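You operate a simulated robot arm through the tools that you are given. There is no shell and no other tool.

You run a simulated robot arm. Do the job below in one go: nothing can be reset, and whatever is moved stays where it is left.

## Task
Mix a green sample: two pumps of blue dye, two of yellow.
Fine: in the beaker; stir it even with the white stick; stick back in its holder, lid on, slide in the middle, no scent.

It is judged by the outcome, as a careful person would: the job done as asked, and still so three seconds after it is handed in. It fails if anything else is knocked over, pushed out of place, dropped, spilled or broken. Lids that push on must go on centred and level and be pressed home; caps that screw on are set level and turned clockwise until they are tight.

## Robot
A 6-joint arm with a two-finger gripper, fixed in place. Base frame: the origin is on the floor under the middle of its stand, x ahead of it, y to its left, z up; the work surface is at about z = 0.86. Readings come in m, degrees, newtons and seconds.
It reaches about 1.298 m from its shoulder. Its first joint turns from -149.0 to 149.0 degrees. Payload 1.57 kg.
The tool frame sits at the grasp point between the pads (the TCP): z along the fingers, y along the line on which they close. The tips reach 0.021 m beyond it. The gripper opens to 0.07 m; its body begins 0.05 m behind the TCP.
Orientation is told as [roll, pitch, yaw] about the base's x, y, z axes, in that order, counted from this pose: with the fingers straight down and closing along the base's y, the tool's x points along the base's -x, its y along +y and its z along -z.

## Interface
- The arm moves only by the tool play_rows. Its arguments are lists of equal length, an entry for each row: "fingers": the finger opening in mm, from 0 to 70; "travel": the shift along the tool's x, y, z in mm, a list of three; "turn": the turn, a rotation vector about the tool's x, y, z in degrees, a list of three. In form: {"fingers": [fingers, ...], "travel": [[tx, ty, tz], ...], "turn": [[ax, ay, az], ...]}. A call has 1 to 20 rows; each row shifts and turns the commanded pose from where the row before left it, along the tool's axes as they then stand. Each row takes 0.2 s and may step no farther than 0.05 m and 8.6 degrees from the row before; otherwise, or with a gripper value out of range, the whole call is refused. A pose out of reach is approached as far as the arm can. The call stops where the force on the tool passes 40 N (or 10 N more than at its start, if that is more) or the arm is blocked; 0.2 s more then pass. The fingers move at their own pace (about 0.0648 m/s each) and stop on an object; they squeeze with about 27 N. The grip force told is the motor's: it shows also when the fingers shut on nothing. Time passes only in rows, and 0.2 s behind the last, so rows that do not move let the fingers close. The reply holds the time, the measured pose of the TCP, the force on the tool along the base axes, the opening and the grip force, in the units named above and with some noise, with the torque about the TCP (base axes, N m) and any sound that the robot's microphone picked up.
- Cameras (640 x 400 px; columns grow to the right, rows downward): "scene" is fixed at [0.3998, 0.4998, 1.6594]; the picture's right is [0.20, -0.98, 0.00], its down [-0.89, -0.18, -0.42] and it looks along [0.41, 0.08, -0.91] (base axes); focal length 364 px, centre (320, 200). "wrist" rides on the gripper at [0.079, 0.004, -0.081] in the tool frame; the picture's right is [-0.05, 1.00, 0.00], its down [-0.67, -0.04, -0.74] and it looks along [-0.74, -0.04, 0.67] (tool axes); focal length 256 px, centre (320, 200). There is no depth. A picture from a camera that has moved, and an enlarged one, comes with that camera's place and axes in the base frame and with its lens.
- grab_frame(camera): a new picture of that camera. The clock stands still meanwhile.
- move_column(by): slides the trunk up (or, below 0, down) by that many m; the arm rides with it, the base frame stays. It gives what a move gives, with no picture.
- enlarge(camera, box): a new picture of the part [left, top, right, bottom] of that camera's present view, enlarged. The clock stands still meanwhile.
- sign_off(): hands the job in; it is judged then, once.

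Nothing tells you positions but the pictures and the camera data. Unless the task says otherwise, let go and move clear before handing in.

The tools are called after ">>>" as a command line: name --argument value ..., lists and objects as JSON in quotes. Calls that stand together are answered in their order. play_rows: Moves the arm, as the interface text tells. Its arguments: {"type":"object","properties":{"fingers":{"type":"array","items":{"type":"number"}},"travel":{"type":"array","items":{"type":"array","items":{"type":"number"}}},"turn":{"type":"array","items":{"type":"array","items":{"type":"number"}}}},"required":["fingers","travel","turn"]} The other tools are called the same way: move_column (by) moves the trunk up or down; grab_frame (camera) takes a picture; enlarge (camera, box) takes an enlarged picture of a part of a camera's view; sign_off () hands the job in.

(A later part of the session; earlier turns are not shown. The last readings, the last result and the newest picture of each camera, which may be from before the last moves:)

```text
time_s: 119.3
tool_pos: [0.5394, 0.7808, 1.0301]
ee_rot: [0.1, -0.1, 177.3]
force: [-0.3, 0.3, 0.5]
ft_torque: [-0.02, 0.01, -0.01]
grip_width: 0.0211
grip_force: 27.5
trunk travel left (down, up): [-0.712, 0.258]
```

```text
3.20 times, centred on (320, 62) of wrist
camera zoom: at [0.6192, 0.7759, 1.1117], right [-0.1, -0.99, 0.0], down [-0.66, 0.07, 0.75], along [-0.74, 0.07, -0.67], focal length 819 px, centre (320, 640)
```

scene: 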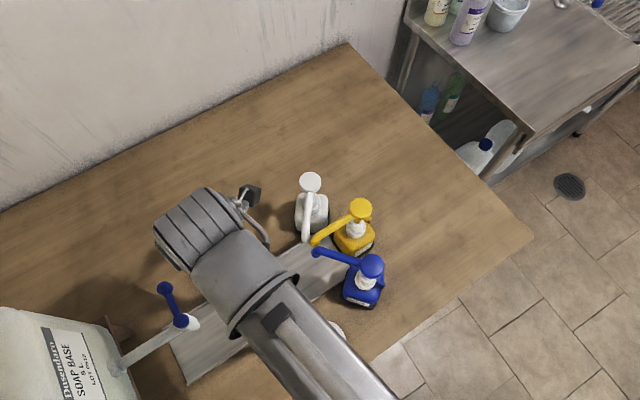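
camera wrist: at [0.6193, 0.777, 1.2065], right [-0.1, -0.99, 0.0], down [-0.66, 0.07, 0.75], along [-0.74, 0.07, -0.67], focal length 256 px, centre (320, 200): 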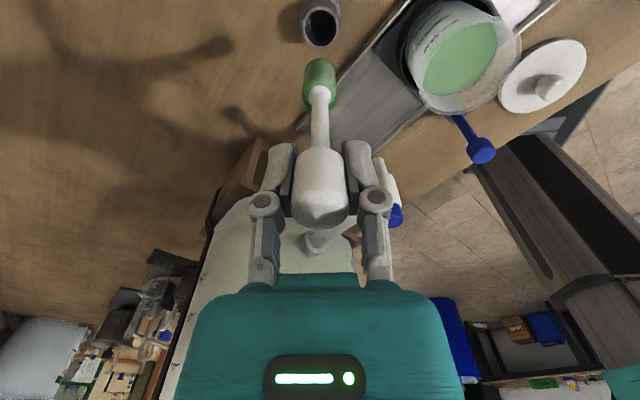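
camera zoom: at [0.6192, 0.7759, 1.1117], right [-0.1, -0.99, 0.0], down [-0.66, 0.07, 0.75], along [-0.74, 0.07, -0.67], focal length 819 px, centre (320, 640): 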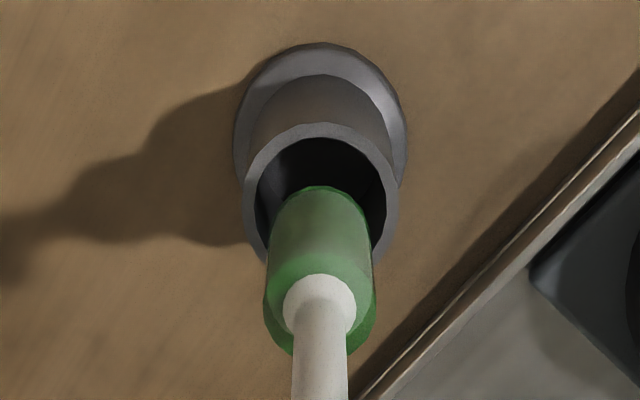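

>>> move_column --by -0.03

>>> move_column --by -0.018

>>> enlarge --camera "wrist" --box '[220, 0, 420, 125]'

```text
time_s: 120.0
tool_pos: [0.5396, 0.781, 1.0006]
ee_rot: [0.1, -0.2, 177.3]
force: [0.2, -0.2, -0.5]
ft_torque: [0.03, -0.01, -0.01]
grip_width: 0.0208
grip_force: 27.0
trunk travel left (down, up): [-0.682, 0.288]
```

```text
time_s: 120.7
tool_pos: [0.5395, 0.7827, 0.9831]
ee_rot: [0.1, -0.1, 177.4]
force: [-0.3, -0.2, -0.6]
ft_torque: [-0.04, -0.03, 0.0]
grip_width: 0.0211
grip_force: 26.9
trunk travel left (down, up): [-0.664, 0.306]
```

```text
3.20 times, centred on (320, 62) of wrist
camera zoom: at [0.6192, 0.7759, 1.0637], right [-0.1, -0.99, 0.0], down [-0.66, 0.07, 0.75], along [-0.74, 0.07, -0.67], focal length 819 px, centre (320, 640)
```

zoom: 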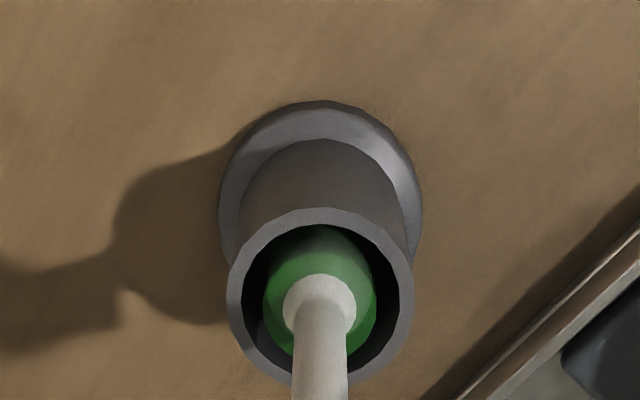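

Inside the holder with even clearance. Last 3 mm, then open.

>>> move_column --by -0.003

>>> play_rows --fingers '[24, 30, 40, 50, 50]' --travel '[[0, 0, 0], [0, 0, 0], [0, 0, 0], [0, 0, 0], [0, 0, 0]]' --turn '[[0, 0, 0], [0, 0, 0], [0, 0, 0], [0, 0, 0], [0, 0, 0]]'

>>> grab_frame --camera "wrist"

```text
time_s: 121.2
tool_pos: [0.5396, 0.7816, 0.9802]
ee_rot: [0.0, -0.1, 177.3]
force: [0.2, -0.2, 0.3]
ft_torque: [-0.06, 0.02, 0.03]
grip_width: 0.0211
grip_force: 27.1
trunk travel left (down, up): [-0.661, 0.309]
```

```text
time_s: 122.4
tool_pos: [0.5406, 0.7808, 0.9797]
ee_rot: [0.0, 0.0, 177.4]
force: [-0.2, 0.3, 0.2]
ft_torque: [0.01, 0.0, 0.02]
grip_width: 0.0499
grip_force: 0.0
trunk travel left (down, up): [-0.661, 0.309]
```

```text
taken
camera wrist: at [0.6193, 0.776, 1.0606], right [-0.1, -0.99, 0.0], down [-0.66, 0.07, 0.75], along [-0.74, 0.07, -0.67], focal length 256 px, centre (320, 200)
```

wrist: 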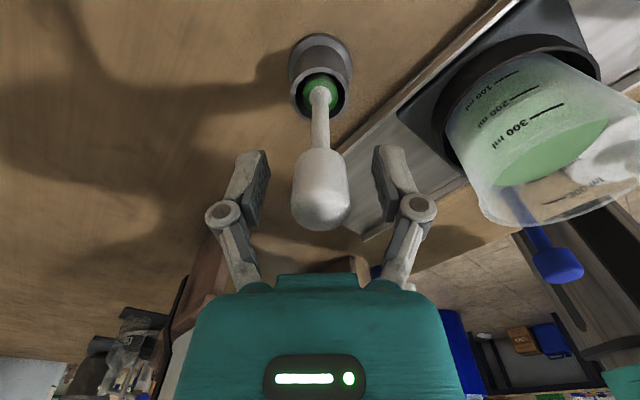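

The stick stands back in its holder. Raising clear, then over the beaker I'll turn to 90° to measure the beaker's centre in x with the wrist camera before handling the lid.

>>> move_column --by 0.19

>>> play_rows --fingers '[50, 50, 50, 50, 50, 50, 50, 50, 50, 50, 50, 50, 50, 50, 50, 50]' --travel '[[-6, 27.4, 0], [-6, 27.4, 0], [-6, 27.4, 0], [-6, 27.4, 0], [-6, 27.0, 0], [0, 0, 0], [0, 0, 0], [0, 0, 0], [0, 0, 0], [0, 0, 0], [0, 0, 0], [0, 0, 0], [0, 0, 0], [0, 0, 0], [0, 0, 0], [0, 0, 0]]' --turn '[[0, 0, 0], [0, 0, 0], [0, 0, 0], [0, 0, 0], [0, 0, 0], [0, 0, 8.5], [0, 0, 8.5], [0, 0, 8.5], [0, 0, 8.5], [0, 0, 8.5], [0, 0, 8.5], [0, 0, 8.5], [0, 0, 8.5], [0, 0, 8.5], [0, 0, 8.5], [0, 0, 2.3]]'

>>> grab_frame --camera "wrist"

>>> enlarge --camera "wrist" --box '[220, 0, 420, 125]'

>>> enlarge --camera "scene" --box '[150, 230, 310, 390]'

```text
time_s: 124.5
tool_pos: [0.5392, 0.7817, 1.1697]
ee_rot: [0.2, -0.1, 177.3]
force: [-0.6, 0.2, 0.1]
ft_torque: [0.0, 0.0, 0.01]
grip_width: 0.0498
grip_force: 0.1
trunk travel left (down, up): [-0.851, 0.119]
```

```text
time_s: 127.9
tool_pos: [0.5022, 0.647, 1.1703]
ee_rot: [0.2, 0.2, 89.9]
force: [0.7, 0.3, -0.6]
ft_torque: [-0.01, -0.02, -0.02]
grip_width: 0.05
grip_force: 0.1
trunk travel left (down, up): [-0.851, 0.119]
```

```text
taken
camera wrist: at [0.4995, 0.5698, 1.2508], right [-1.0, 0.06, 0.0], down [0.04, 0.67, 0.74], along [0.04, 0.74, -0.67], focal length 256 px, centre (320, 200)
```

wrist: 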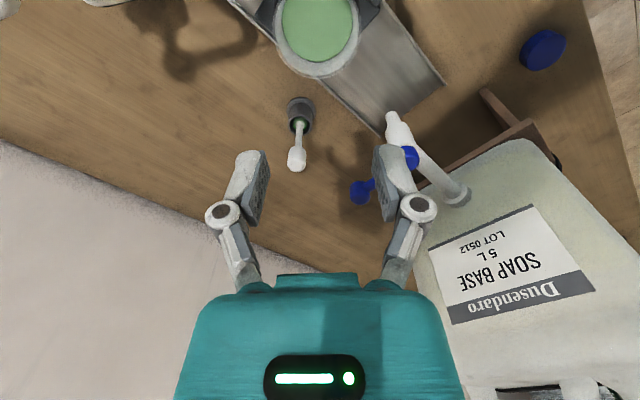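

```text
3.20 times, centred on (320, 62) of wrist
camera zoom: at [0.4995, 0.5698, 1.2508], right [-1.0, 0.06, 0.0], down [0.04, 0.67, 0.74], along [0.04, 0.74, -0.67], focal length 819 px, centre (320, 640)
```

zoom: 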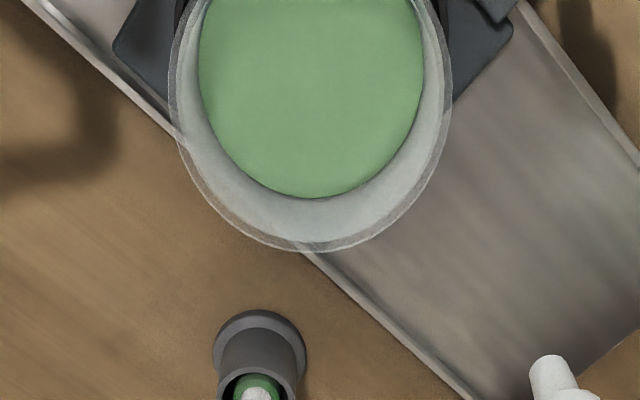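

```text
2.50 times, centred on (230, 310) of scene
camera zoom: at [0.3998, 0.4998, 1.6594], right [0.2, -0.98, 0.0], down [-0.89, -0.18, -0.42], along [0.41, 0.08, -0.91], focal length 909 px, centre (545, -75)
```

zoom: 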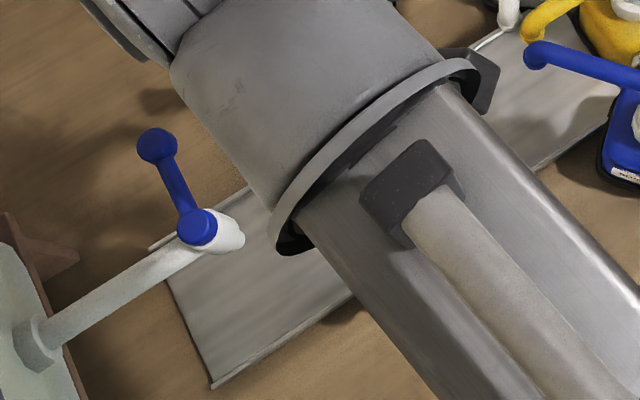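

Measured: beaker centre sits ~2–3 mm in +x from the tool axis and right on it in y (beaker centre ≈ (0.505, 0.6466) in tool readings). Now on to the lid at about (0.4425, 0.502), turning to 45° so the camera stays clear of bottle and tap.

>>> play_rows --fingers '[50, 50, 50, 50, 50, 50, 50, 50, 50, 50, 50]' --travel '[[36.2, 15.2, 0], [36.2, 15.2, 0], [36.2, 15.2, 0], [36.2, 15.2, 0], [0, 0, 0], [0, 0, 0], [0, 0, 0], [0, 0, 0], [0, 0, 0], [0, 0, 0], [0, 0, 0]]' --turn '[[0.2, 0.2, 0], [0, 0, 0], [0, 0, 0], [0, 0, 0], [0, 0, 8.5], [0, 0, 8.5], [0, 0, 8.5], [0, 0, 8.5], [0, 0, 8.5], [0, 0, 2.4], [0, 0, 0]]'

>>> grab_frame --camera "wrist"

>>> grab_frame --camera "scene"

```text
time_s: 130.3
tool_pos: [0.4428, 0.5021, 1.1693]
ee_rot: [-0.3, 0.1, 45.0]
force: [0.6, 0.3, 0.4]
ft_torque: [0.03, -0.05, 0.0]
grip_width: 0.0501
grip_force: 0.0
trunk travel left (down, up): [-0.851, 0.119]
```

```text
taken
camera wrist: at [0.3837, 0.4514, 1.2509], right [-0.67, 0.74, 0.0], down [0.49, 0.45, 0.74], along [0.56, 0.5, -0.67], focal length 256 px, centre (320, 200)
```

wrist: 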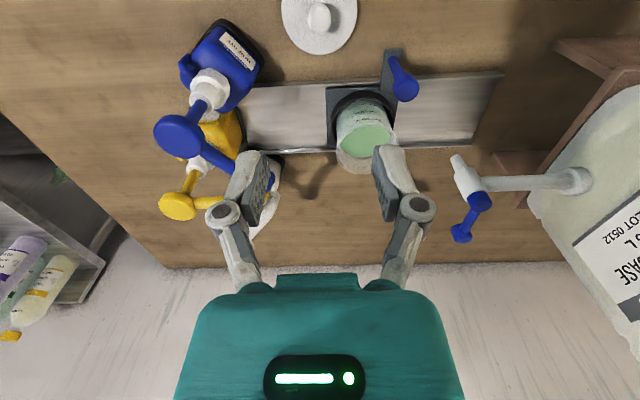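

```text
taken
```

scene: 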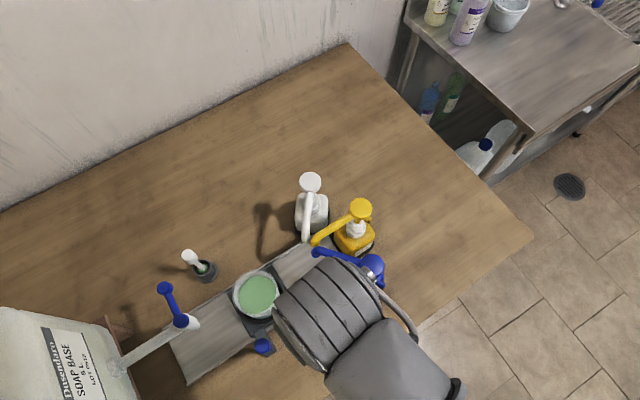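

Laterally centred on the lid. I'll level the tool slightly and lower for a closer look.

>>> play_rows --fingers '[50, 50]' --travel '[[0, 0, 0], [0, 0, 0]]' --turn '[[-0.3, -0.14, 0], [0, 0, 0]]'

>>> move_column --by -0.19

>>> grab_frame --camera "wrist"

>>> enlarge --camera "wrist" --box '[220, 0, 420, 160]'

```text
time_s: 130.9
tool_pos: [0.4426, 0.5022, 1.1697]
ee_rot: [0.1, -0.1, 45.1]
force: [-0.1, -0.2, 1.0]
ft_torque: [0.0, 0.02, 0.03]
grip_width: 0.0499
grip_force: 0.0
trunk travel left (down, up): [-0.851, 0.119]
```

```text
time_s: 133.0
tool_pos: [0.4432, 0.5017, 0.9801]
ee_rot: [0.0, 0.0, 45.1]
force: [0.0, -1.2, -0.3]
ft_torque: [0.03, -0.04, 0.0]
grip_width: 0.0498
grip_force: 0.0
trunk travel left (down, up): [-0.661, 0.309]
```

```text
taken
camera wrist: at [0.3839, 0.451, 1.0608], right [-0.67, 0.74, 0.0], down [0.5, 0.45, 0.75], along [0.55, 0.5, -0.67], focal length 256 px, centre (320, 200)
```

wrist: 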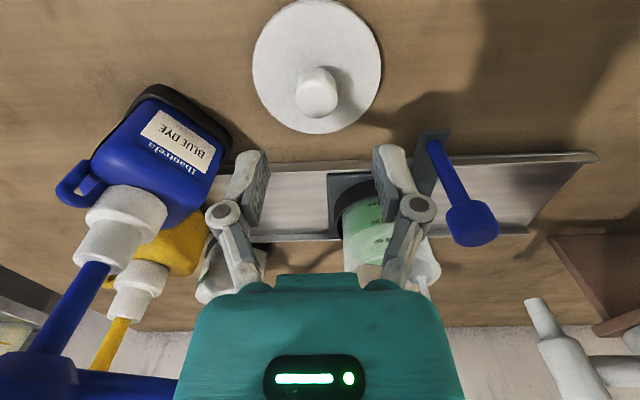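

```text
2.50 times, centred on (320, 80) of wrist
camera zoom: at [0.3839, 0.451, 1.0608], right [-0.67, 0.74, 0.0], down [0.5, 0.45, 0.75], along [0.55, 0.5, -0.67], focal length 640 px, centre (320, 500)
```

zoom: 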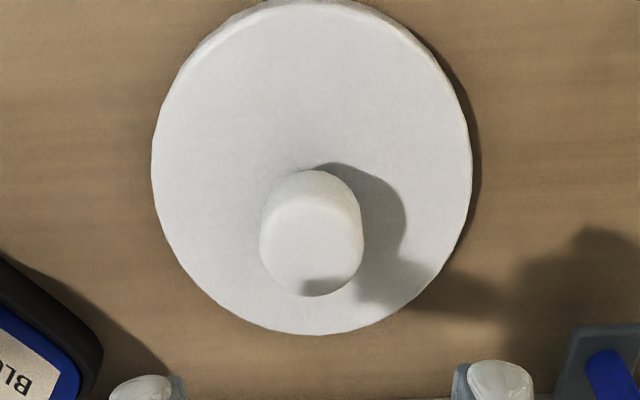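

Knob is 2 mm left of the tool axis; trimming, then lowering around it.

>>> play_rows --fingers '[50, 50]' --travel '[[-1, -2.3, 0], [0, 0, 0]]' --turn '[[0, 0, 0], [0, 0, 0]]'

>>> move_column --by -0.072

>>> grab_frame --camera "wrist"

>>> enlarge --camera "wrist" --box '[220, 60, 420, 220]'

```text
time_s: 133.6
tool_pos: [0.4451, 0.5012, 0.9804]
ee_rot: [0.0, 0.0, 45.1]
force: [0.9, 0.2, -0.5]
ft_torque: [-0.03, 0.02, -0.02]
grip_width: 0.0499
grip_force: 0.1
trunk travel left (down, up): [-0.661, 0.309]
```

```text
time_s: 134.7
tool_pos: [0.4448, 0.5021, 0.9081]
ee_rot: [-0.1, 0.0, 45.1]
force: [-0.2, -0.1, 0.4]
ft_torque: [0.0, -0.01, 0.03]
grip_width: 0.05
grip_force: 0.0
trunk travel left (down, up): [-0.589, 0.381]
```

```text
taken
camera wrist: at [0.3862, 0.45, 0.9887], right [-0.67, 0.74, 0.0], down [0.5, 0.45, 0.75], along [0.55, 0.5, -0.67], focal length 256 px, centre (320, 200)
```

wrist: 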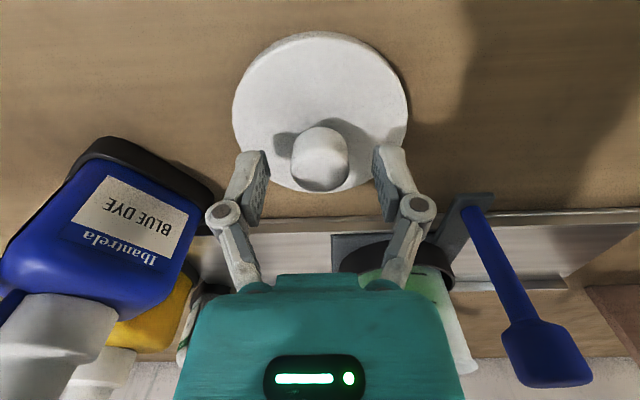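

```text
2.50 times, centred on (320, 140) of wrist
camera zoom: at [0.3862, 0.45, 0.9887], right [-0.67, 0.74, 0.0], down [0.5, 0.45, 0.75], along [0.55, 0.5, -0.67], focal length 640 px, centre (320, 350)
```

zoom: 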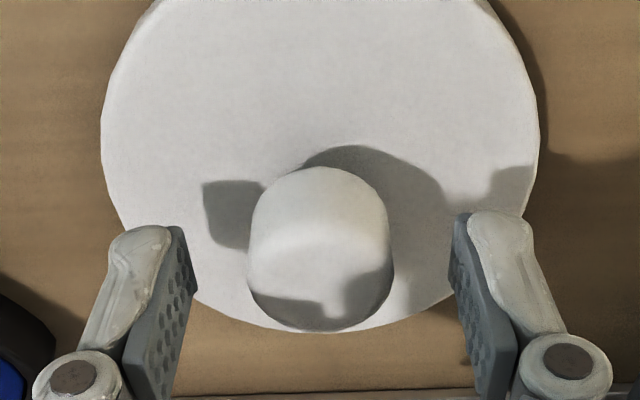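

>>> move_column --by -0.009

>>> enlarge --camera "wrist" --box '[220, 60, 420, 220]'

```text
time_s: 135.2
tool_pos: [0.4446, 0.5016, 0.8992]
ee_rot: [0.0, 0.1, 45.1]
force: [-0.3, 0.4, -0.9]
ft_torque: [0.0, -0.02, 0.0]
grip_width: 0.0502
grip_force: 0.0
trunk travel left (down, up): [-0.58, 0.39]
```

```text
2.50 times, centred on (320, 140) of wrist
camera zoom: at [0.3863, 0.45, 0.9797], right [-0.67, 0.74, 0.0], down [0.5, 0.45, 0.75], along [0.55, 0.5, -0.67], focal length 640 px, centre (320, 350)
```

zoom: 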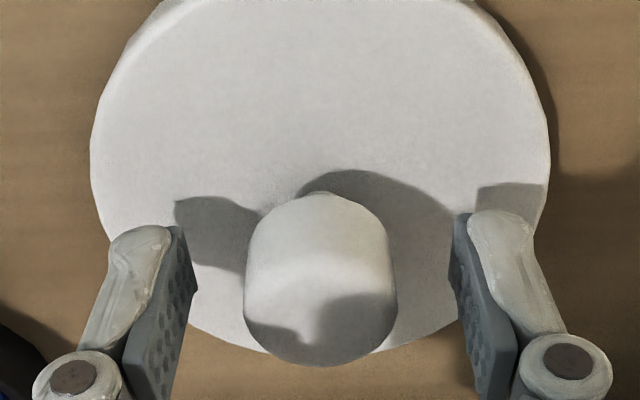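

Closing on the lid's knob.

>>> play_rows --fingers '[35, 0, 0, 0]' --travel '[[0, 0, 0], [0, 0, 0], [0, 0, 0], [0, 0, 0]]' --turn '[[0, 0, 0], [0, 0, 0], [0, 0, 0], [0, 0, 0]]'

>>> enlarge --camera "wrist" --box '[220, 60, 420, 220]'

```text
time_s: 136.2
tool_pos: [0.4435, 0.5002, 0.8979]
ee_rot: [0.0, -0.1, 45.0]
force: [1.2, 1.0, 3.3]
ft_torque: [-0.01, -0.05, -0.01]
grip_width: 0.0261
grip_force: 27.1
trunk travel left (down, up): [-0.58, 0.39]
```

```text
2.50 times, centred on (320, 140) of wrist
camera zoom: at [0.3862, 0.45, 0.9798], right [-0.67, 0.74, 0.0], down [0.5, 0.45, 0.75], along [0.55, 0.5, -0.67], focal length 640 px, centre (320, 350)
```

zoom: 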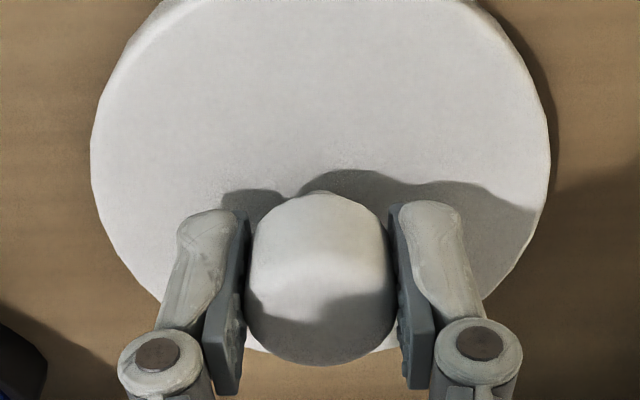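

Lid gripped (26 mm knob). Lifting it a little to check it hangs level and to see how it is centred in the grip.

>>> move_column --by 0.05

>>> grab_frame --camera "wrist"

>>> enlarge --camera "wrist" --box '[220, 40, 420, 200]'

>>> enlarge --camera "scene" --box '[220, 240, 420, 400]'

```text
time_s: 137.2
tool_pos: [0.4443, 0.5017, 0.9495]
ee_rot: [0.1, 0.0, 45.1]
force: [0.4, -0.3, -0.9]
ft_torque: [0.0, -0.01, -0.02]
grip_width: 0.026
grip_force: 26.6
trunk travel left (down, up): [-0.63, 0.34]
```

```text
taken
camera wrist: at [0.3863, 0.4501, 1.0297], right [-0.67, 0.74, 0.0], down [0.5, 0.45, 0.75], along [0.55, 0.5, -0.67], focal length 256 px, centre (320, 200)
```

wrist: 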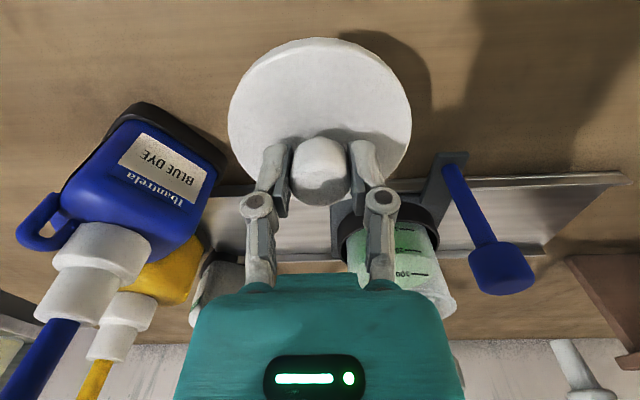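

```text
2.50 times, centred on (320, 120) of wrist
camera zoom: at [0.3863, 0.4501, 1.0297], right [-0.67, 0.74, 0.0], down [0.5, 0.45, 0.75], along [0.55, 0.5, -0.67], focal length 640 px, centre (320, 400)
```

zoom: 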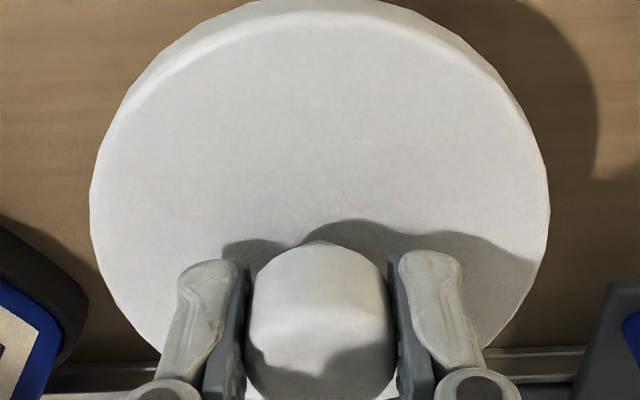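

```text
2.50 times, centred on (320, 320) of scene
camera zoom: at [0.3998, 0.4998, 1.6594], right [0.2, -0.98, 0.0], down [-0.89, -0.18, -0.42], along [0.41, 0.08, -0.91], focal length 909 px, centre (320, -100)
```

zoom: 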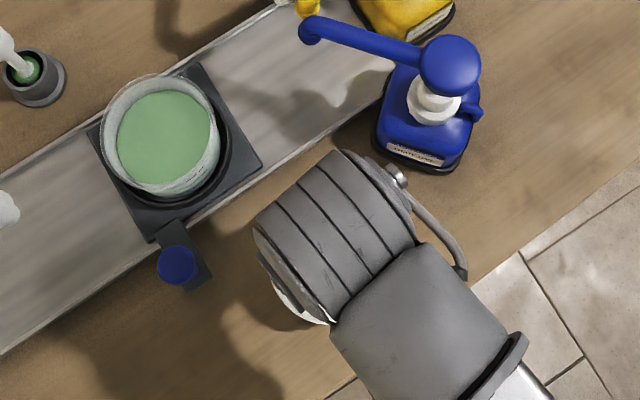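

The lid hangs level and is centred across the fingers, but I want it centred in the other direction too. I'll set it back down at the same spot and squeeze it at 90° and then 0° so the knob self-centres on the tool axis both ways.

>>> move_column --by -0.0495

>>> play_rows --fingers '[30, 48, 48, 48, 48, 48, 48, 48, 48, 48]' --travel '[[0, 0, 0], [0, 0, 0], [0, 0, 0], [0, 0, 0], [0, 0, 0], [0, 0, 0], [0, 0, 0], [0, 0, 0], [0, 0, 0], [0, 0, 0]]' --turn '[[0, 0, 0], [0, 0, 0], [0, 0, 0], [0, 0, -8.5], [0, 0, -8.5], [0, 0, -8.5], [0, 0, -8.5], [0, 0, -8.5], [0, 0, -2.4], [0, 0, 0]]'

>>> grab_frame --camera "wrist"

>>> enlarge --camera "scene" --box '[220, 240, 420, 400]'

```text
time_s: 138.1
tool_pos: [0.4449, 0.5013, 0.8991]
ee_rot: [0.0, 0.0, 45.0]
force: [-0.4, 0.0, -0.6]
ft_torque: [-0.03, 0.01, -0.05]
grip_width: 0.0254
grip_force: 27.2
trunk travel left (down, up): [-0.581, 0.389]
```

```text
time_s: 140.3
tool_pos: [0.4454, 0.5008, 0.9005]
ee_rot: [0.0, 0.1, 90.1]
force: [0.5, 1.1, -0.2]
ft_torque: [-0.02, 0.02, -0.01]
grip_width: 0.0482
grip_force: 0.0
trunk travel left (down, up): [-0.581, 0.389]
```

```text
taken
camera wrist: at [0.4413, 0.4238, 0.9802], right [-1.0, 0.05, 0.0], down [0.03, 0.67, 0.75], along [0.04, 0.74, -0.67], focal length 256 px, centre (320, 200)
```

wrist: 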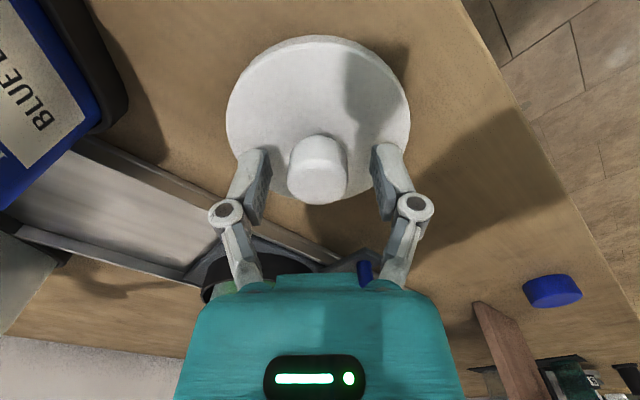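

```text
2.50 times, centred on (320, 320) of scene
camera zoom: at [0.3998, 0.4998, 1.6594], right [0.2, -0.98, 0.0], down [-0.89, -0.18, -0.42], along [0.41, 0.08, -0.91], focal length 909 px, centre (320, -100)
```

zoom: 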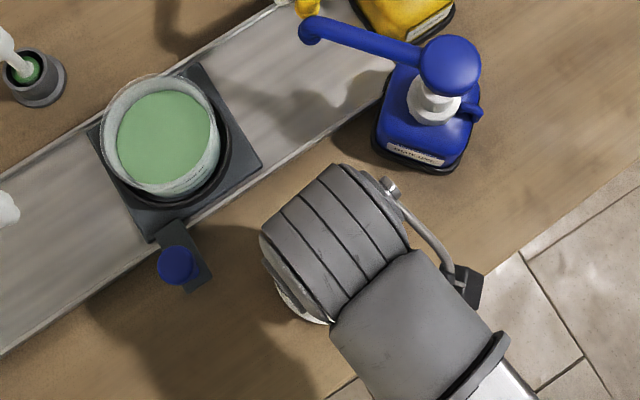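

>>> play_rows --fingers '[32, 0, 0, 0, 30, 48, 48]' --travel '[[0, 0, 0], [0, 0, 0], [0, 0, 0], [0, 0, 0], [0, 0, 0], [0, 0, 0], [0, 0, 0]]' --turn '[[0, 0, 0], [0, 0, 0], [0, 0, 0], [0, 0, 0], [0, 0, 0], [0, 0, 0], [0, 0, 0]]'

>>> play_rows --fingers '[48, 48, 48, 48, 48, 48, 48, 48, 48, 48, 48, 48]' --travel '[[0, 0, 0], [0, 0, 0], [0, 0, 0], [0, 0, 0], [0, 0, 0], [0, 0, 0], [0, 0, 0], [0, 0, 0], [0, 0, 0], [0, 0, 0], [0, 0, 0], [0, 0, 0]]' --turn '[[0, 0, 8.5], [0, 0, 8.5], [0, 0, 8.5], [0, 0, 8.5], [0, 0, 8.5], [0, 0, 8.5], [0, 0, 8.5], [0, 0, 8.5], [0, 0, 8.5], [0, 0, 8.5], [0, 0, 5.0], [0, 0, 0]]'

>>> grab_frame --camera "wrist"

```text
time_s: 141.9
tool_pos: [0.4442, 0.5017, 0.8998]
ee_rot: [-0.1, 0.0, 90.1]
force: [0.3, 1.0, -0.3]
ft_torque: [0.0, -0.02, -0.02]
grip_width: 0.0484
grip_force: 0.0
trunk travel left (down, up): [-0.581, 0.389]
```

```text
time_s: 144.5
tool_pos: [0.445, 0.5004, 0.8982]
ee_rot: [0.0, 0.0, -0.1]
force: [0.2, 0.1, 0.1]
ft_torque: [-0.01, 0.0, 0.02]
grip_width: 0.0481
grip_force: 0.0
trunk travel left (down, up): [-0.581, 0.389]
```

```text
taken
camera wrist: at [0.3659, 0.5077, 0.9802], right [0.05, 1.0, 0.0], down [0.67, -0.04, 0.74], along [0.74, -0.04, -0.67], focal length 256 px, centre (320, 200)
```

wrist: 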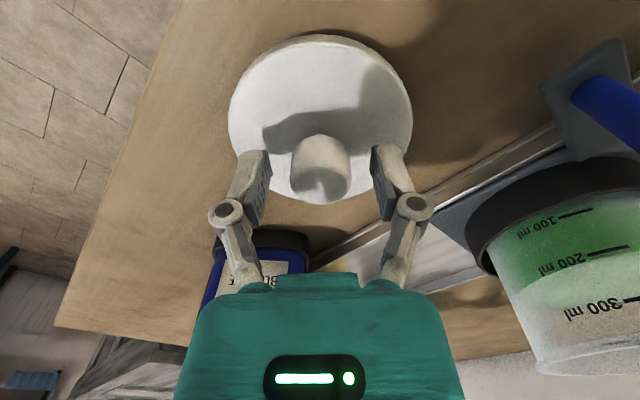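

>>> play_rows --fingers '[32, 0, 0, 0]' --travel '[[0, 0, 0], [0, 0, 0], [0, 0, 0], [0, 0, 0]]' --turn '[[0, 0, 0], [0, 0, 0], [0, 0, 0], [0, 0, 0]]'

>>> enlarge --camera "wrist" --box '[440, 130, 640, 400]'

>>> move_column --by 0.15

>>> grab_frame --camera "wrist"

>>> enlarge --camera "scene" --box '[200, 200, 400, 360]'

```text
time_s: 145.5
tool_pos: [0.4446, 0.5018, 0.9006]
ee_rot: [0.0, 0.0, 0.0]
force: [1.2, 1.9, 2.5]
ft_torque: [-0.01, -0.07, 0.01]
grip_width: 0.0259
grip_force: 26.7
trunk travel left (down, up): [-0.581, 0.389]
```

```text
1.48 times, centred on (540, 265) of wrist
camera zoom: at [0.3659, 0.5076, 0.9803], right [0.05, 1.0, 0.0], down [0.67, -0.04, 0.75], along [0.74, -0.04, -0.67], focal length 379 px, centre (-6, 104)
```

zoom: 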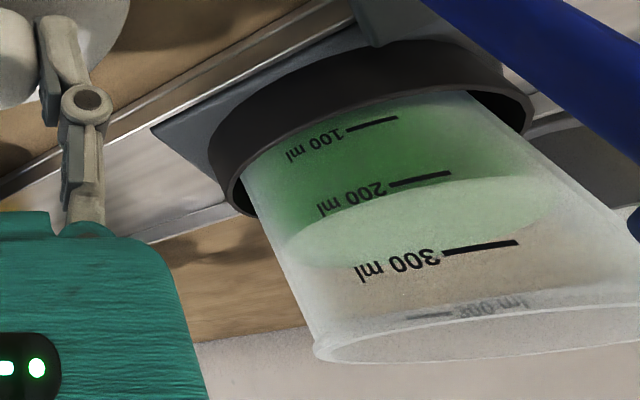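

```text
time_s: 147.2
tool_pos: [0.444, 0.501, 1.0497]
ee_rot: [0.0, 0.0, 0.0]
force: [-0.3, 1.1, -0.9]
ft_torque: [0.05, -0.02, 0.0]
grip_width: 0.0256
grip_force: 26.9
trunk travel left (down, up): [-0.731, 0.239]
```

```text
taken
camera wrist: at [0.366, 0.5076, 1.1302], right [0.05, 1.0, 0.0], down [0.67, -0.04, 0.74], along [0.74, -0.04, -0.67], focal length 256 px, centre (320, 200)
```

wrist: 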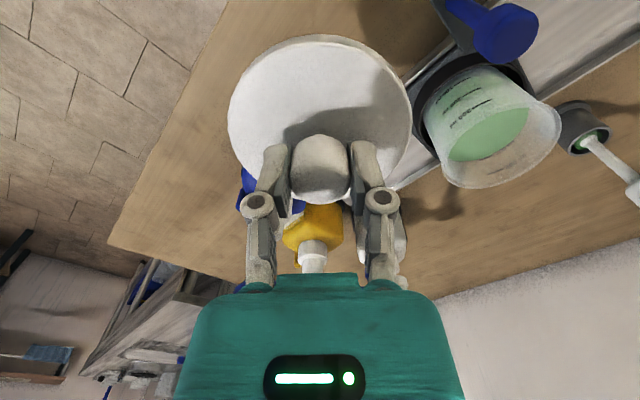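

```text
2.50 times, centred on (300, 280) of scene
camera zoom: at [0.3998, 0.4998, 1.6594], right [0.2, -0.98, 0.0], down [-0.89, -0.18, -0.42], along [0.41, 0.08, -0.91], focal length 909 px, centre (370, 0)
```

zoom: 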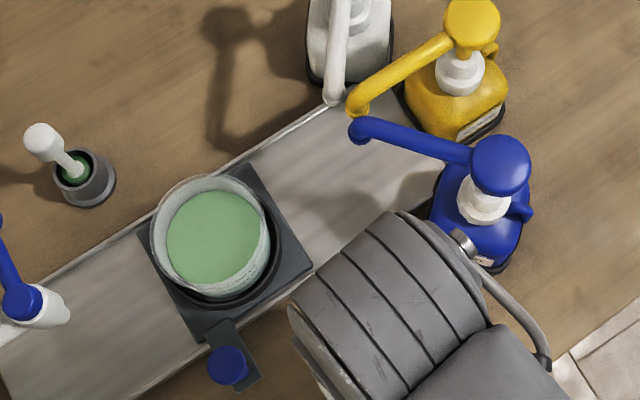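

Lid re-gripped centred both ways and lifted. Moving it over the beaker's measured centre, ~6 cm above the rim.

>>> play_rows --fingers '[0, 0, 0, 0, 0, 0, 0]' --travel '[[-12.08, 29.0, 0], [-12.08, 29.0, 0], [-12.08, 29.0, 0], [-12.08, 29.0, 0], [-12.08, 29.1, 0], [0, 0, 0], [0, 0, 0]]' --turn '[[0, 0, 0], [0, 0, 0], [0, 0, 0], [0, 0, 0], [0, 0, 0], [0, 0, 0], [0, 0, 0]]'

>>> grab_frame --camera "wrist"

>>> grab_frame --camera "scene"

```text
time_s: 148.8
tool_pos: [0.5053, 0.6454, 1.049]
ee_rot: [0.2, 0.0, 0.1]
force: [0.2, -0.9, -0.6]
ft_torque: [0.03, 0.01, 0.02]
grip_width: 0.0259
grip_force: 26.7
trunk travel left (down, up): [-0.731, 0.239]
```

```text
taken
camera wrist: at [0.427, 0.6521, 1.1303], right [0.05, 1.0, 0.0], down [0.67, -0.04, 0.75], along [0.74, -0.04, -0.67], focal length 256 px, centre (320, 200)
```

wrist: 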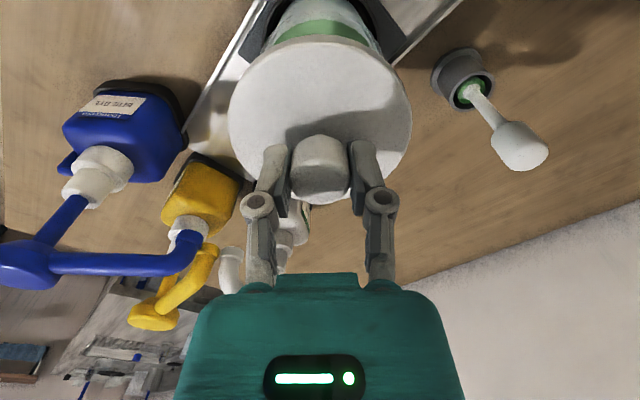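

```text
taken
```

scene: 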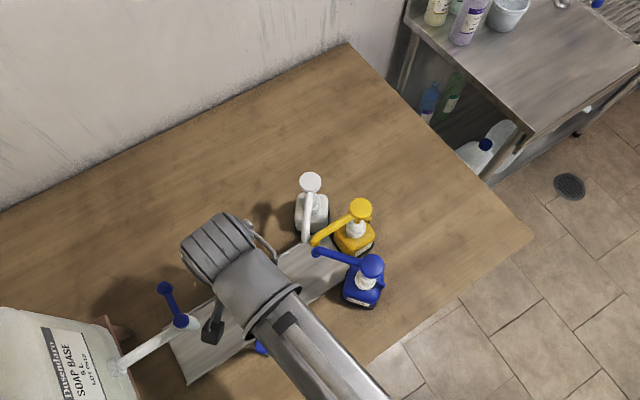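

>>> enlarge --camera "wrist" --box '[220, 0, 420, 125]'

>>> move_column --by -0.03

>>> enlarge --camera "wrist" --box '[220, 0, 420, 125]'

```text
3.20 times, centred on (320, 62) of wrist
camera zoom: at [0.427, 0.6521, 1.1303], right [0.05, 1.0, 0.0], down [0.67, -0.04, 0.75], along [0.74, -0.04, -0.67], focal length 819 px, centre (320, 640)
```

zoom: 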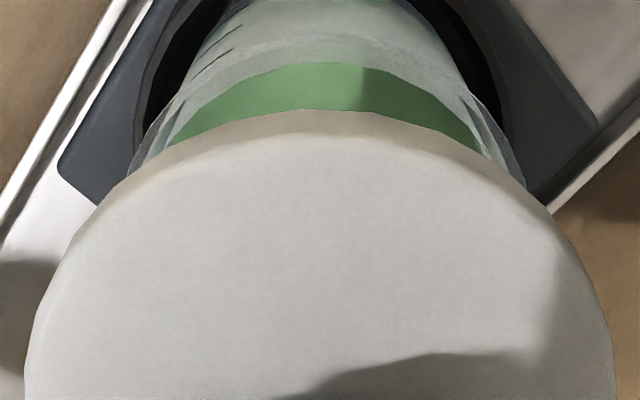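

```text
time_s: 149.6
tool_pos: [0.5065, 0.6438, 1.0199]
ee_rot: [0.0, 0.0, 0.0]
force: [0.7, 0.8, 0.2]
ft_torque: [-0.01, 0.0, -0.03]
grip_width: 0.0255
grip_force: 27.2
trunk travel left (down, up): [-0.701, 0.269]
```

```text
3.20 times, centred on (320, 62) of wrist
camera zoom: at [0.427, 0.652, 1.1003], right [0.05, 1.0, 0.0], down [0.67, -0.04, 0.75], along [0.74, -0.04, -0.67], focal length 819 px, centre (320, 640)
```

zoom: 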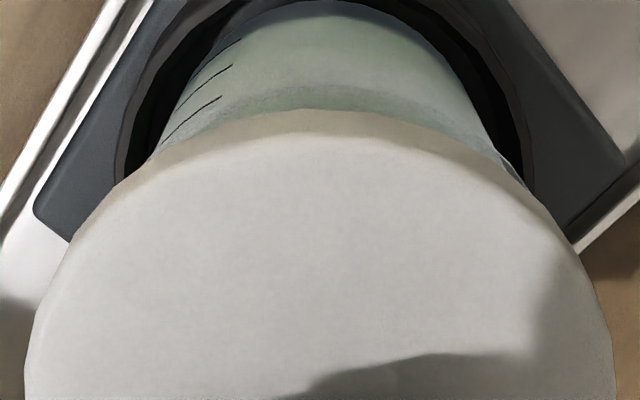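

Nearly centred; I'll trim by under 1 mm and check the x-direction by viewing from 90° as well.

>>> play_rows --fingers '[0, 0, 0, 0, 0, 0, 0, 0, 0, 0, 0, 0, 0]' --travel '[[0.6, 0.8, 0], [0, 0, 0], [0, 0, 0], [0, 0, 0], [0, 0, 0], [0, 0, 0], [0, 0, 0], [0, 0, 0], [0, 0, 0], [0, 0, 0], [0, 0, 0], [0, 0, 0], [0, 0, 0]]' --turn '[[0, 0, 0], [0, 0, -8.5], [0, 0, -8.5], [0, 0, -8.5], [0, 0, -8.5], [0, 0, -8.5], [0, 0, -8.5], [0, 0, -8.5], [0, 0, -8.5], [0, 0, -8.5], [0, 0, -8.5], [0, 0, -5], [0, 0, 0]]'

>>> enlarge --camera "wrist" --box '[220, 0, 420, 125]'

>>> move_column --by 0.02

>>> enlarge --camera "wrist" --box '[220, 0, 420, 125]'

>>> grab_frame --camera "scene"

```text
time_s: 152.4
tool_pos: [0.5053, 0.6465, 1.0183]
ee_rot: [0.0, 0.0, 90.1]
force: [-0.7, -0.4, 0.4]
ft_torque: [-0.02, -0.01, 0.04]
grip_width: 0.0257
grip_force: 27.5
trunk travel left (down, up): [-0.701, 0.269]
```

```text
3.20 times, centred on (320, 62) of wrist
camera zoom: at [0.5018, 0.5694, 1.1002], right [-1.0, 0.05, 0.0], down [0.03, 0.67, 0.75], along [0.04, 0.74, -0.67], focal length 819 px, centre (320, 640)
```

zoom: 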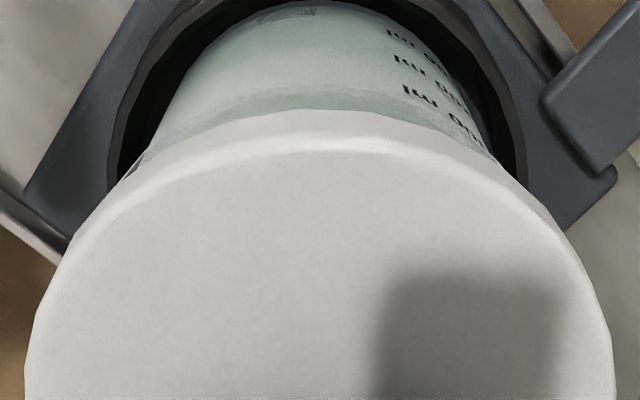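

```text
time_s: 153.0
tool_pos: [0.5059, 0.6472, 1.039]
ee_rot: [0.0, 0.0, 90.0]
force: [0.4, 0.4, -0.5]
ft_torque: [-0.03, 0.0, -0.03]
grip_width: 0.0257
grip_force: 27.9
trunk travel left (down, up): [-0.721, 0.249]
```

```text
3.20 times, centred on (320, 62) of wrist
camera zoom: at [0.5017, 0.5695, 1.1201], right [-1.0, 0.05, 0.0], down [0.04, 0.67, 0.75], along [0.04, 0.74, -0.67], focal length 819 px, centre (320, 640)
```

zoom: 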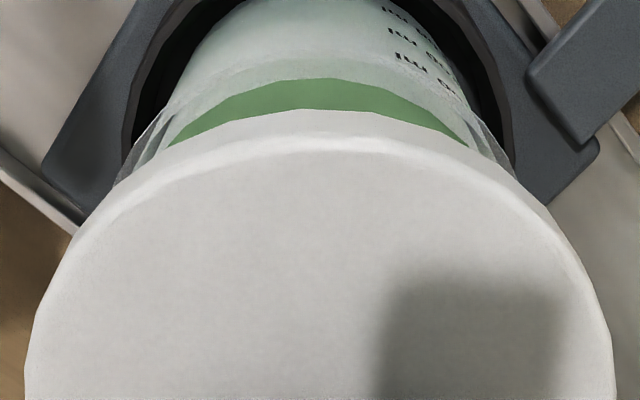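

```text
taken
```

scene: 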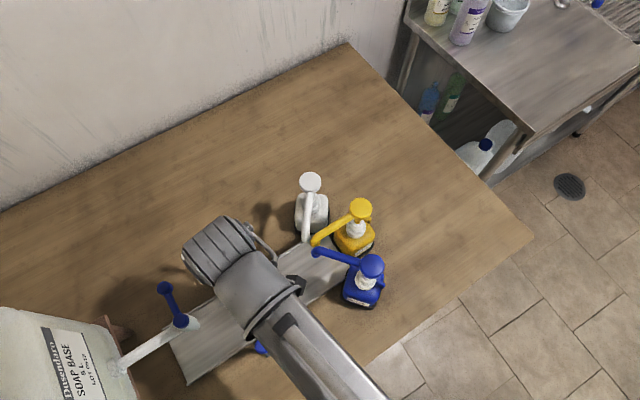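

Centred to within about half a millimetre in both directions. Lowering the lid toward the rim, then small steps watching force and torque.

>>> play_rows --fingers '[0, 0]' --travel '[[-0.4, 0, 0], [0, 0, 0]]' --turn '[[0, 0, 0], [0, 0, 0]]'

>>> move_column --by -0.032

>>> enlarge --camera "wrist" --box '[220, 0, 420, 125]'

>>> move_column --by -0.004

>>> move_column --by -0.003

```text
time_s: 153.6
tool_pos: [0.504, 0.6465, 1.039]
ee_rot: [0.1, 0.1, 90.0]
force: [-0.5, 0.2, -0.7]
ft_torque: [0.01, 0.05, -0.01]
grip_width: 0.0259
grip_force: 27.3
trunk travel left (down, up): [-0.721, 0.249]
```

```text
time_s: 154.4
tool_pos: [0.5044, 0.6467, 1.0062]
ee_rot: [0.1, -0.1, 90.0]
force: [-0.3, 0.8, -0.6]
ft_torque: [-0.01, -0.02, 0.01]
grip_width: 0.0255
grip_force: 26.7
trunk travel left (down, up): [-0.689, 0.281]
```

```text
3.20 times, centred on (320, 62) of wrist
camera zoom: at [0.5016, 0.5697, 1.0882], right [-1.0, 0.05, 0.0], down [0.04, 0.67, 0.75], along [0.04, 0.74, -0.67], focal length 819 px, centre (320, 640)
```

zoom: 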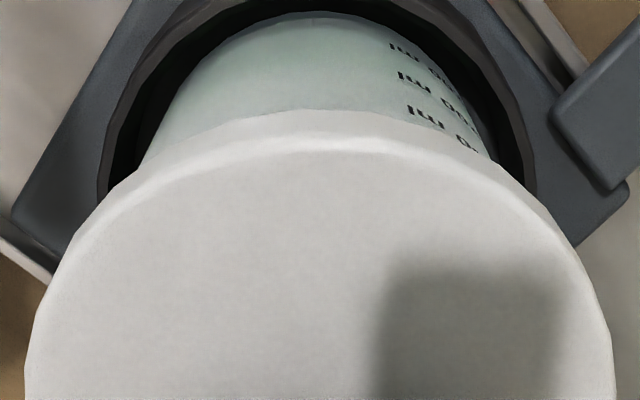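

```text
time_s: 154.9
tool_pos: [0.5049, 0.6466, 1.0039]
ee_rot: [0.0, 0.0, 90.0]
force: [-0.2, 0.8, -1.0]
ft_torque: [0.03, 0.02, -0.03]
grip_width: 0.0255
grip_force: 26.9
trunk travel left (down, up): [-0.685, 0.285]
```

```text
time_s: 155.5
tool_pos: [0.5053, 0.6469, 1.0001]
ee_rot: [0.0, 0.1, 90.0]
force: [-0.7, 0.4, -0.5]
ft_torque: [0.02, 0.01, 0.04]
grip_width: 0.0256
grip_force: 26.9
trunk travel left (down, up): [-0.682, 0.288]
```

>>> move_column --by -0.004

>>> move_column --by -0.003

>>> move_column --by -0.003

>>> enlarge --camera "wrist" --box '[220, 0, 420, 125]'

```text
time_s: 156.0
tool_pos: [0.5054, 0.6462, 0.9961]
ee_rot: [0.1, -0.1, 90.0]
force: [-0.8, 0.4, 0.2]
ft_torque: [-0.01, 0.01, 0.0]
grip_width: 0.0257
grip_force: 27.3
trunk travel left (down, up): [-0.678, 0.292]
```

```text
time_s: 156.5
tool_pos: [0.5055, 0.647, 0.9938]
ee_rot: [0.0, 0.0, 90.1]
force: [0.7, 0.8, 0.0]
ft_torque: [-0.01, -0.01, -0.01]
grip_width: 0.0258
grip_force: 27.2
trunk travel left (down, up): [-0.675, 0.295]
```

```text
time_s: 157.0
tool_pos: [0.5058, 0.6469, 0.9894]
ee_rot: [0.0, -0.1, 90.0]
force: [1.2, -0.2, 1.9]
ft_torque: [0.01, -0.05, 0.03]
grip_width: 0.0256
grip_force: 26.7
trunk travel left (down, up): [-0.672, 0.298]
heard: snap
```

```text
3.20 times, centred on (320, 62) of wrist
camera zoom: at [0.5017, 0.5697, 1.0712], right [-1.0, 0.05, 0.0], down [0.04, 0.67, 0.75], along [0.04, 0.74, -0.67], focal length 819 px, centre (320, 640)
```

zoom: 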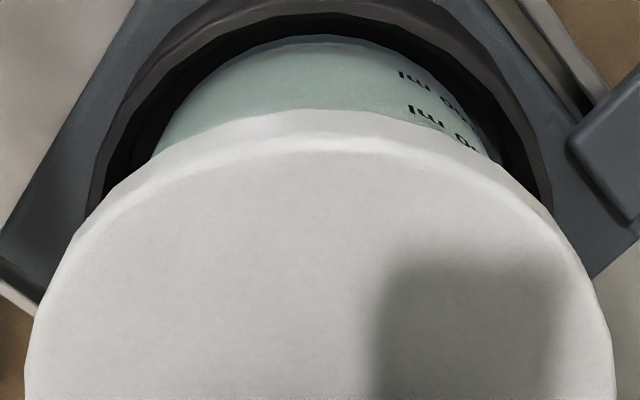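

Heard a "snap" — the lid has engaged. A little more pressure to make sure it is fully home.

>>> move_column --by -0.002

>>> move_column --by -0.001

```text
time_s: 157.6
tool_pos: [0.5047, 0.6458, 0.9902]
ee_rot: [-0.1, -0.2, 90.1]
force: [6.8, 7.3, 29.7]
ft_torque: [0.19, -0.19, 0.0]
grip_width: 0.0258
grip_force: 26.9
trunk travel left (down, up): [-0.67, 0.3]
```

```text
time_s: 158.1
tool_pos: [0.5044, 0.647, 0.9885]
ee_rot: [-0.1, -0.1, 90.0]
force: [7.8, 7.6, 28.3]
ft_torque: [0.18, -0.17, -0.02]
grip_width: 0.0252
grip_force: 27.3
trunk travel left (down, up): [-0.669, 0.301]
```

Solid resistance at ~29 N with no further travel: it's home. Relaxing the push, then releasing the knob.

>>> move_column --by 0.0025

>>> play_rows --fingers '[30, 40, 48, 48, 48]' --travel '[[0, 0, 0], [0, 0, 0], [0, 0, 0], [0, 0, 0], [0, 0, 0]]' --turn '[[0, 0, 0], [0, 0, 0], [0, 0, 0], [0, 0, 0], [0, 0, 0]]'

>>> grab_frame --camera "wrist"

```text
time_s: 158.6
tool_pos: [0.5052, 0.6456, 0.9901]
ee_rot: [0.0, 0.0, 90.1]
force: [0.2, -0.5, -0.1]
ft_torque: [-0.02, -0.01, 0.0]
grip_width: 0.0252
grip_force: 26.8
trunk travel left (down, up): [-0.671, 0.299]
heard: snap
```

```text
time_s: 159.8
tool_pos: [0.5061, 0.647, 0.9903]
ee_rot: [0.0, 0.0, 89.9]
force: [0.1, -0.5, 0.0]
ft_torque: [-0.02, -0.01, 0.0]
grip_width: 0.0483
grip_force: 0.1
trunk travel left (down, up): [-0.671, 0.299]
heard: snap
```

```text
taken
camera wrist: at [0.5017, 0.5698, 1.0707], right [-1.0, 0.05, 0.0], down [0.04, 0.67, 0.75], along [0.04, 0.74, -0.67], focal length 256 px, centre (320, 200)
```

wrist: 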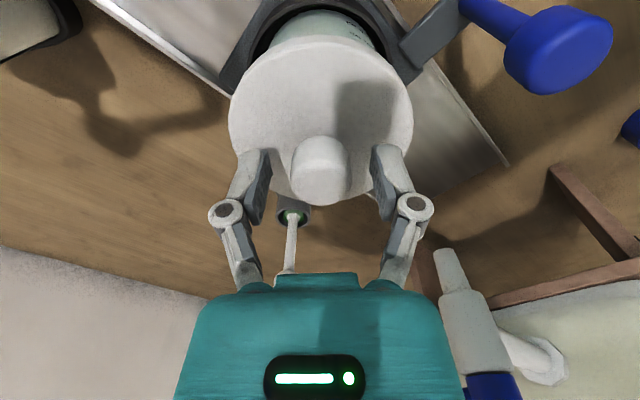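

I heard further snaps while lifting and letting go, so the lid may have popped up and re-seated. I'll rise off the knob, close the fingers and press the lid home from above so nothing can pull it off again.

>>> move_column --by 0.06

>>> play_rows --fingers '[0, 0, 0, 0]' --travel '[[0, 0, 0], [0, 0, 0], [0, 0, 0], [0, 0, 0]]' --turn '[[0, 0, 0], [0, 0, 0], [0, 0, 0], [0, 0, 0]]'

>>> grab_frame --camera "wrist"

>>> enlarge --camera "wrist" --box '[220, 0, 420, 160]'

```text
time_s: 160.8
tool_pos: [0.5053, 0.647, 1.0499]
ee_rot: [-0.1, 0.0, 90.0]
force: [0.1, -0.9, -0.4]
ft_torque: [0.01, -0.01, 0.02]
grip_width: 0.0477
grip_force: 0.1
trunk travel left (down, up): [-0.731, 0.239]
```

```text
time_s: 161.8
tool_pos: [0.5053, 0.648, 1.0492]
ee_rot: [0.0, 0.0, 90.0]
force: [-0.3, 0.1, 0.5]
ft_torque: [-0.01, 0.02, -0.01]
grip_width: 0.0
grip_force: 27.8
trunk travel left (down, up): [-0.731, 0.239]
```

```text
taken
camera wrist: at [0.5016, 0.5698, 1.1307], right [-1.0, 0.05, 0.0], down [0.04, 0.67, 0.75], along [0.04, 0.74, -0.67], focal length 256 px, centre (320, 200)
```

wrist: 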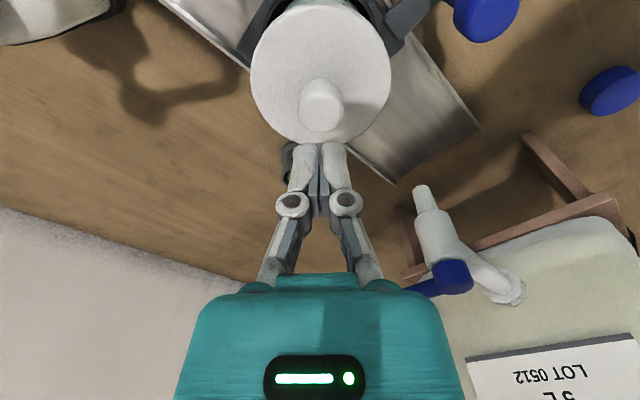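

```text
2.50 times, centred on (320, 80) of wrist
camera zoom: at [0.5016, 0.5698, 1.1307], right [-1.0, 0.05, 0.0], down [0.04, 0.67, 0.75], along [0.04, 0.74, -0.67], focal length 640 px, centre (320, 500)
```

zoom: 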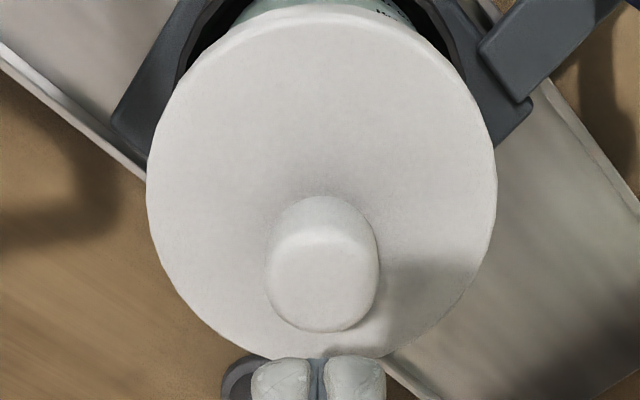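

>>> move_column --by -0.034

>>> move_column --by -0.003

>>> move_column --by -0.002

>>> move_column --by -0.002

```text
time_s: 162.6
tool_pos: [0.5059, 0.6465, 1.017]
ee_rot: [0.0, -0.2, 90.0]
force: [0.5, -0.2, 0.4]
ft_torque: [0.02, 0.0, 0.03]
grip_width: 0.0003
grip_force: 27.3
trunk travel left (down, up): [-0.697, 0.273]
```

```text
time_s: 163.1
tool_pos: [0.5054, 0.6474, 1.013]
ee_rot: [-0.1, 0.0, 90.0]
force: [-0.2, -0.1, 0.8]
ft_torque: [0.0, -0.03, 0.02]
grip_width: 0.0059
grip_force: 27.0
trunk travel left (down, up): [-0.694, 0.276]
```

```text
time_s: 163.6
tool_pos: [0.5039, 0.6471, 1.0119]
ee_rot: [0.0, -0.2, 90.0]
force: [4.9, 5.3, 24.4]
ft_torque: [0.12, -0.09, 0.01]
grip_width: 0.006
grip_force: 27.2
trunk travel left (down, up): [-0.692, 0.278]
```

```text
time_s: 164.0
tool_pos: [0.5052, 0.647, 1.0115]
ee_rot: [-0.2, -0.3, 90.0]
force: [2.6, 1.1, 28.3]
ft_torque: [0.03, -0.09, 0.04]
grip_width: 0.0059
grip_force: 26.6
trunk travel left (down, up): [-0.692, 0.278]
stopped: the force on the tool passed its limit at 45 N (the readings are from after the stop); the commanded pose is now the measured one
```

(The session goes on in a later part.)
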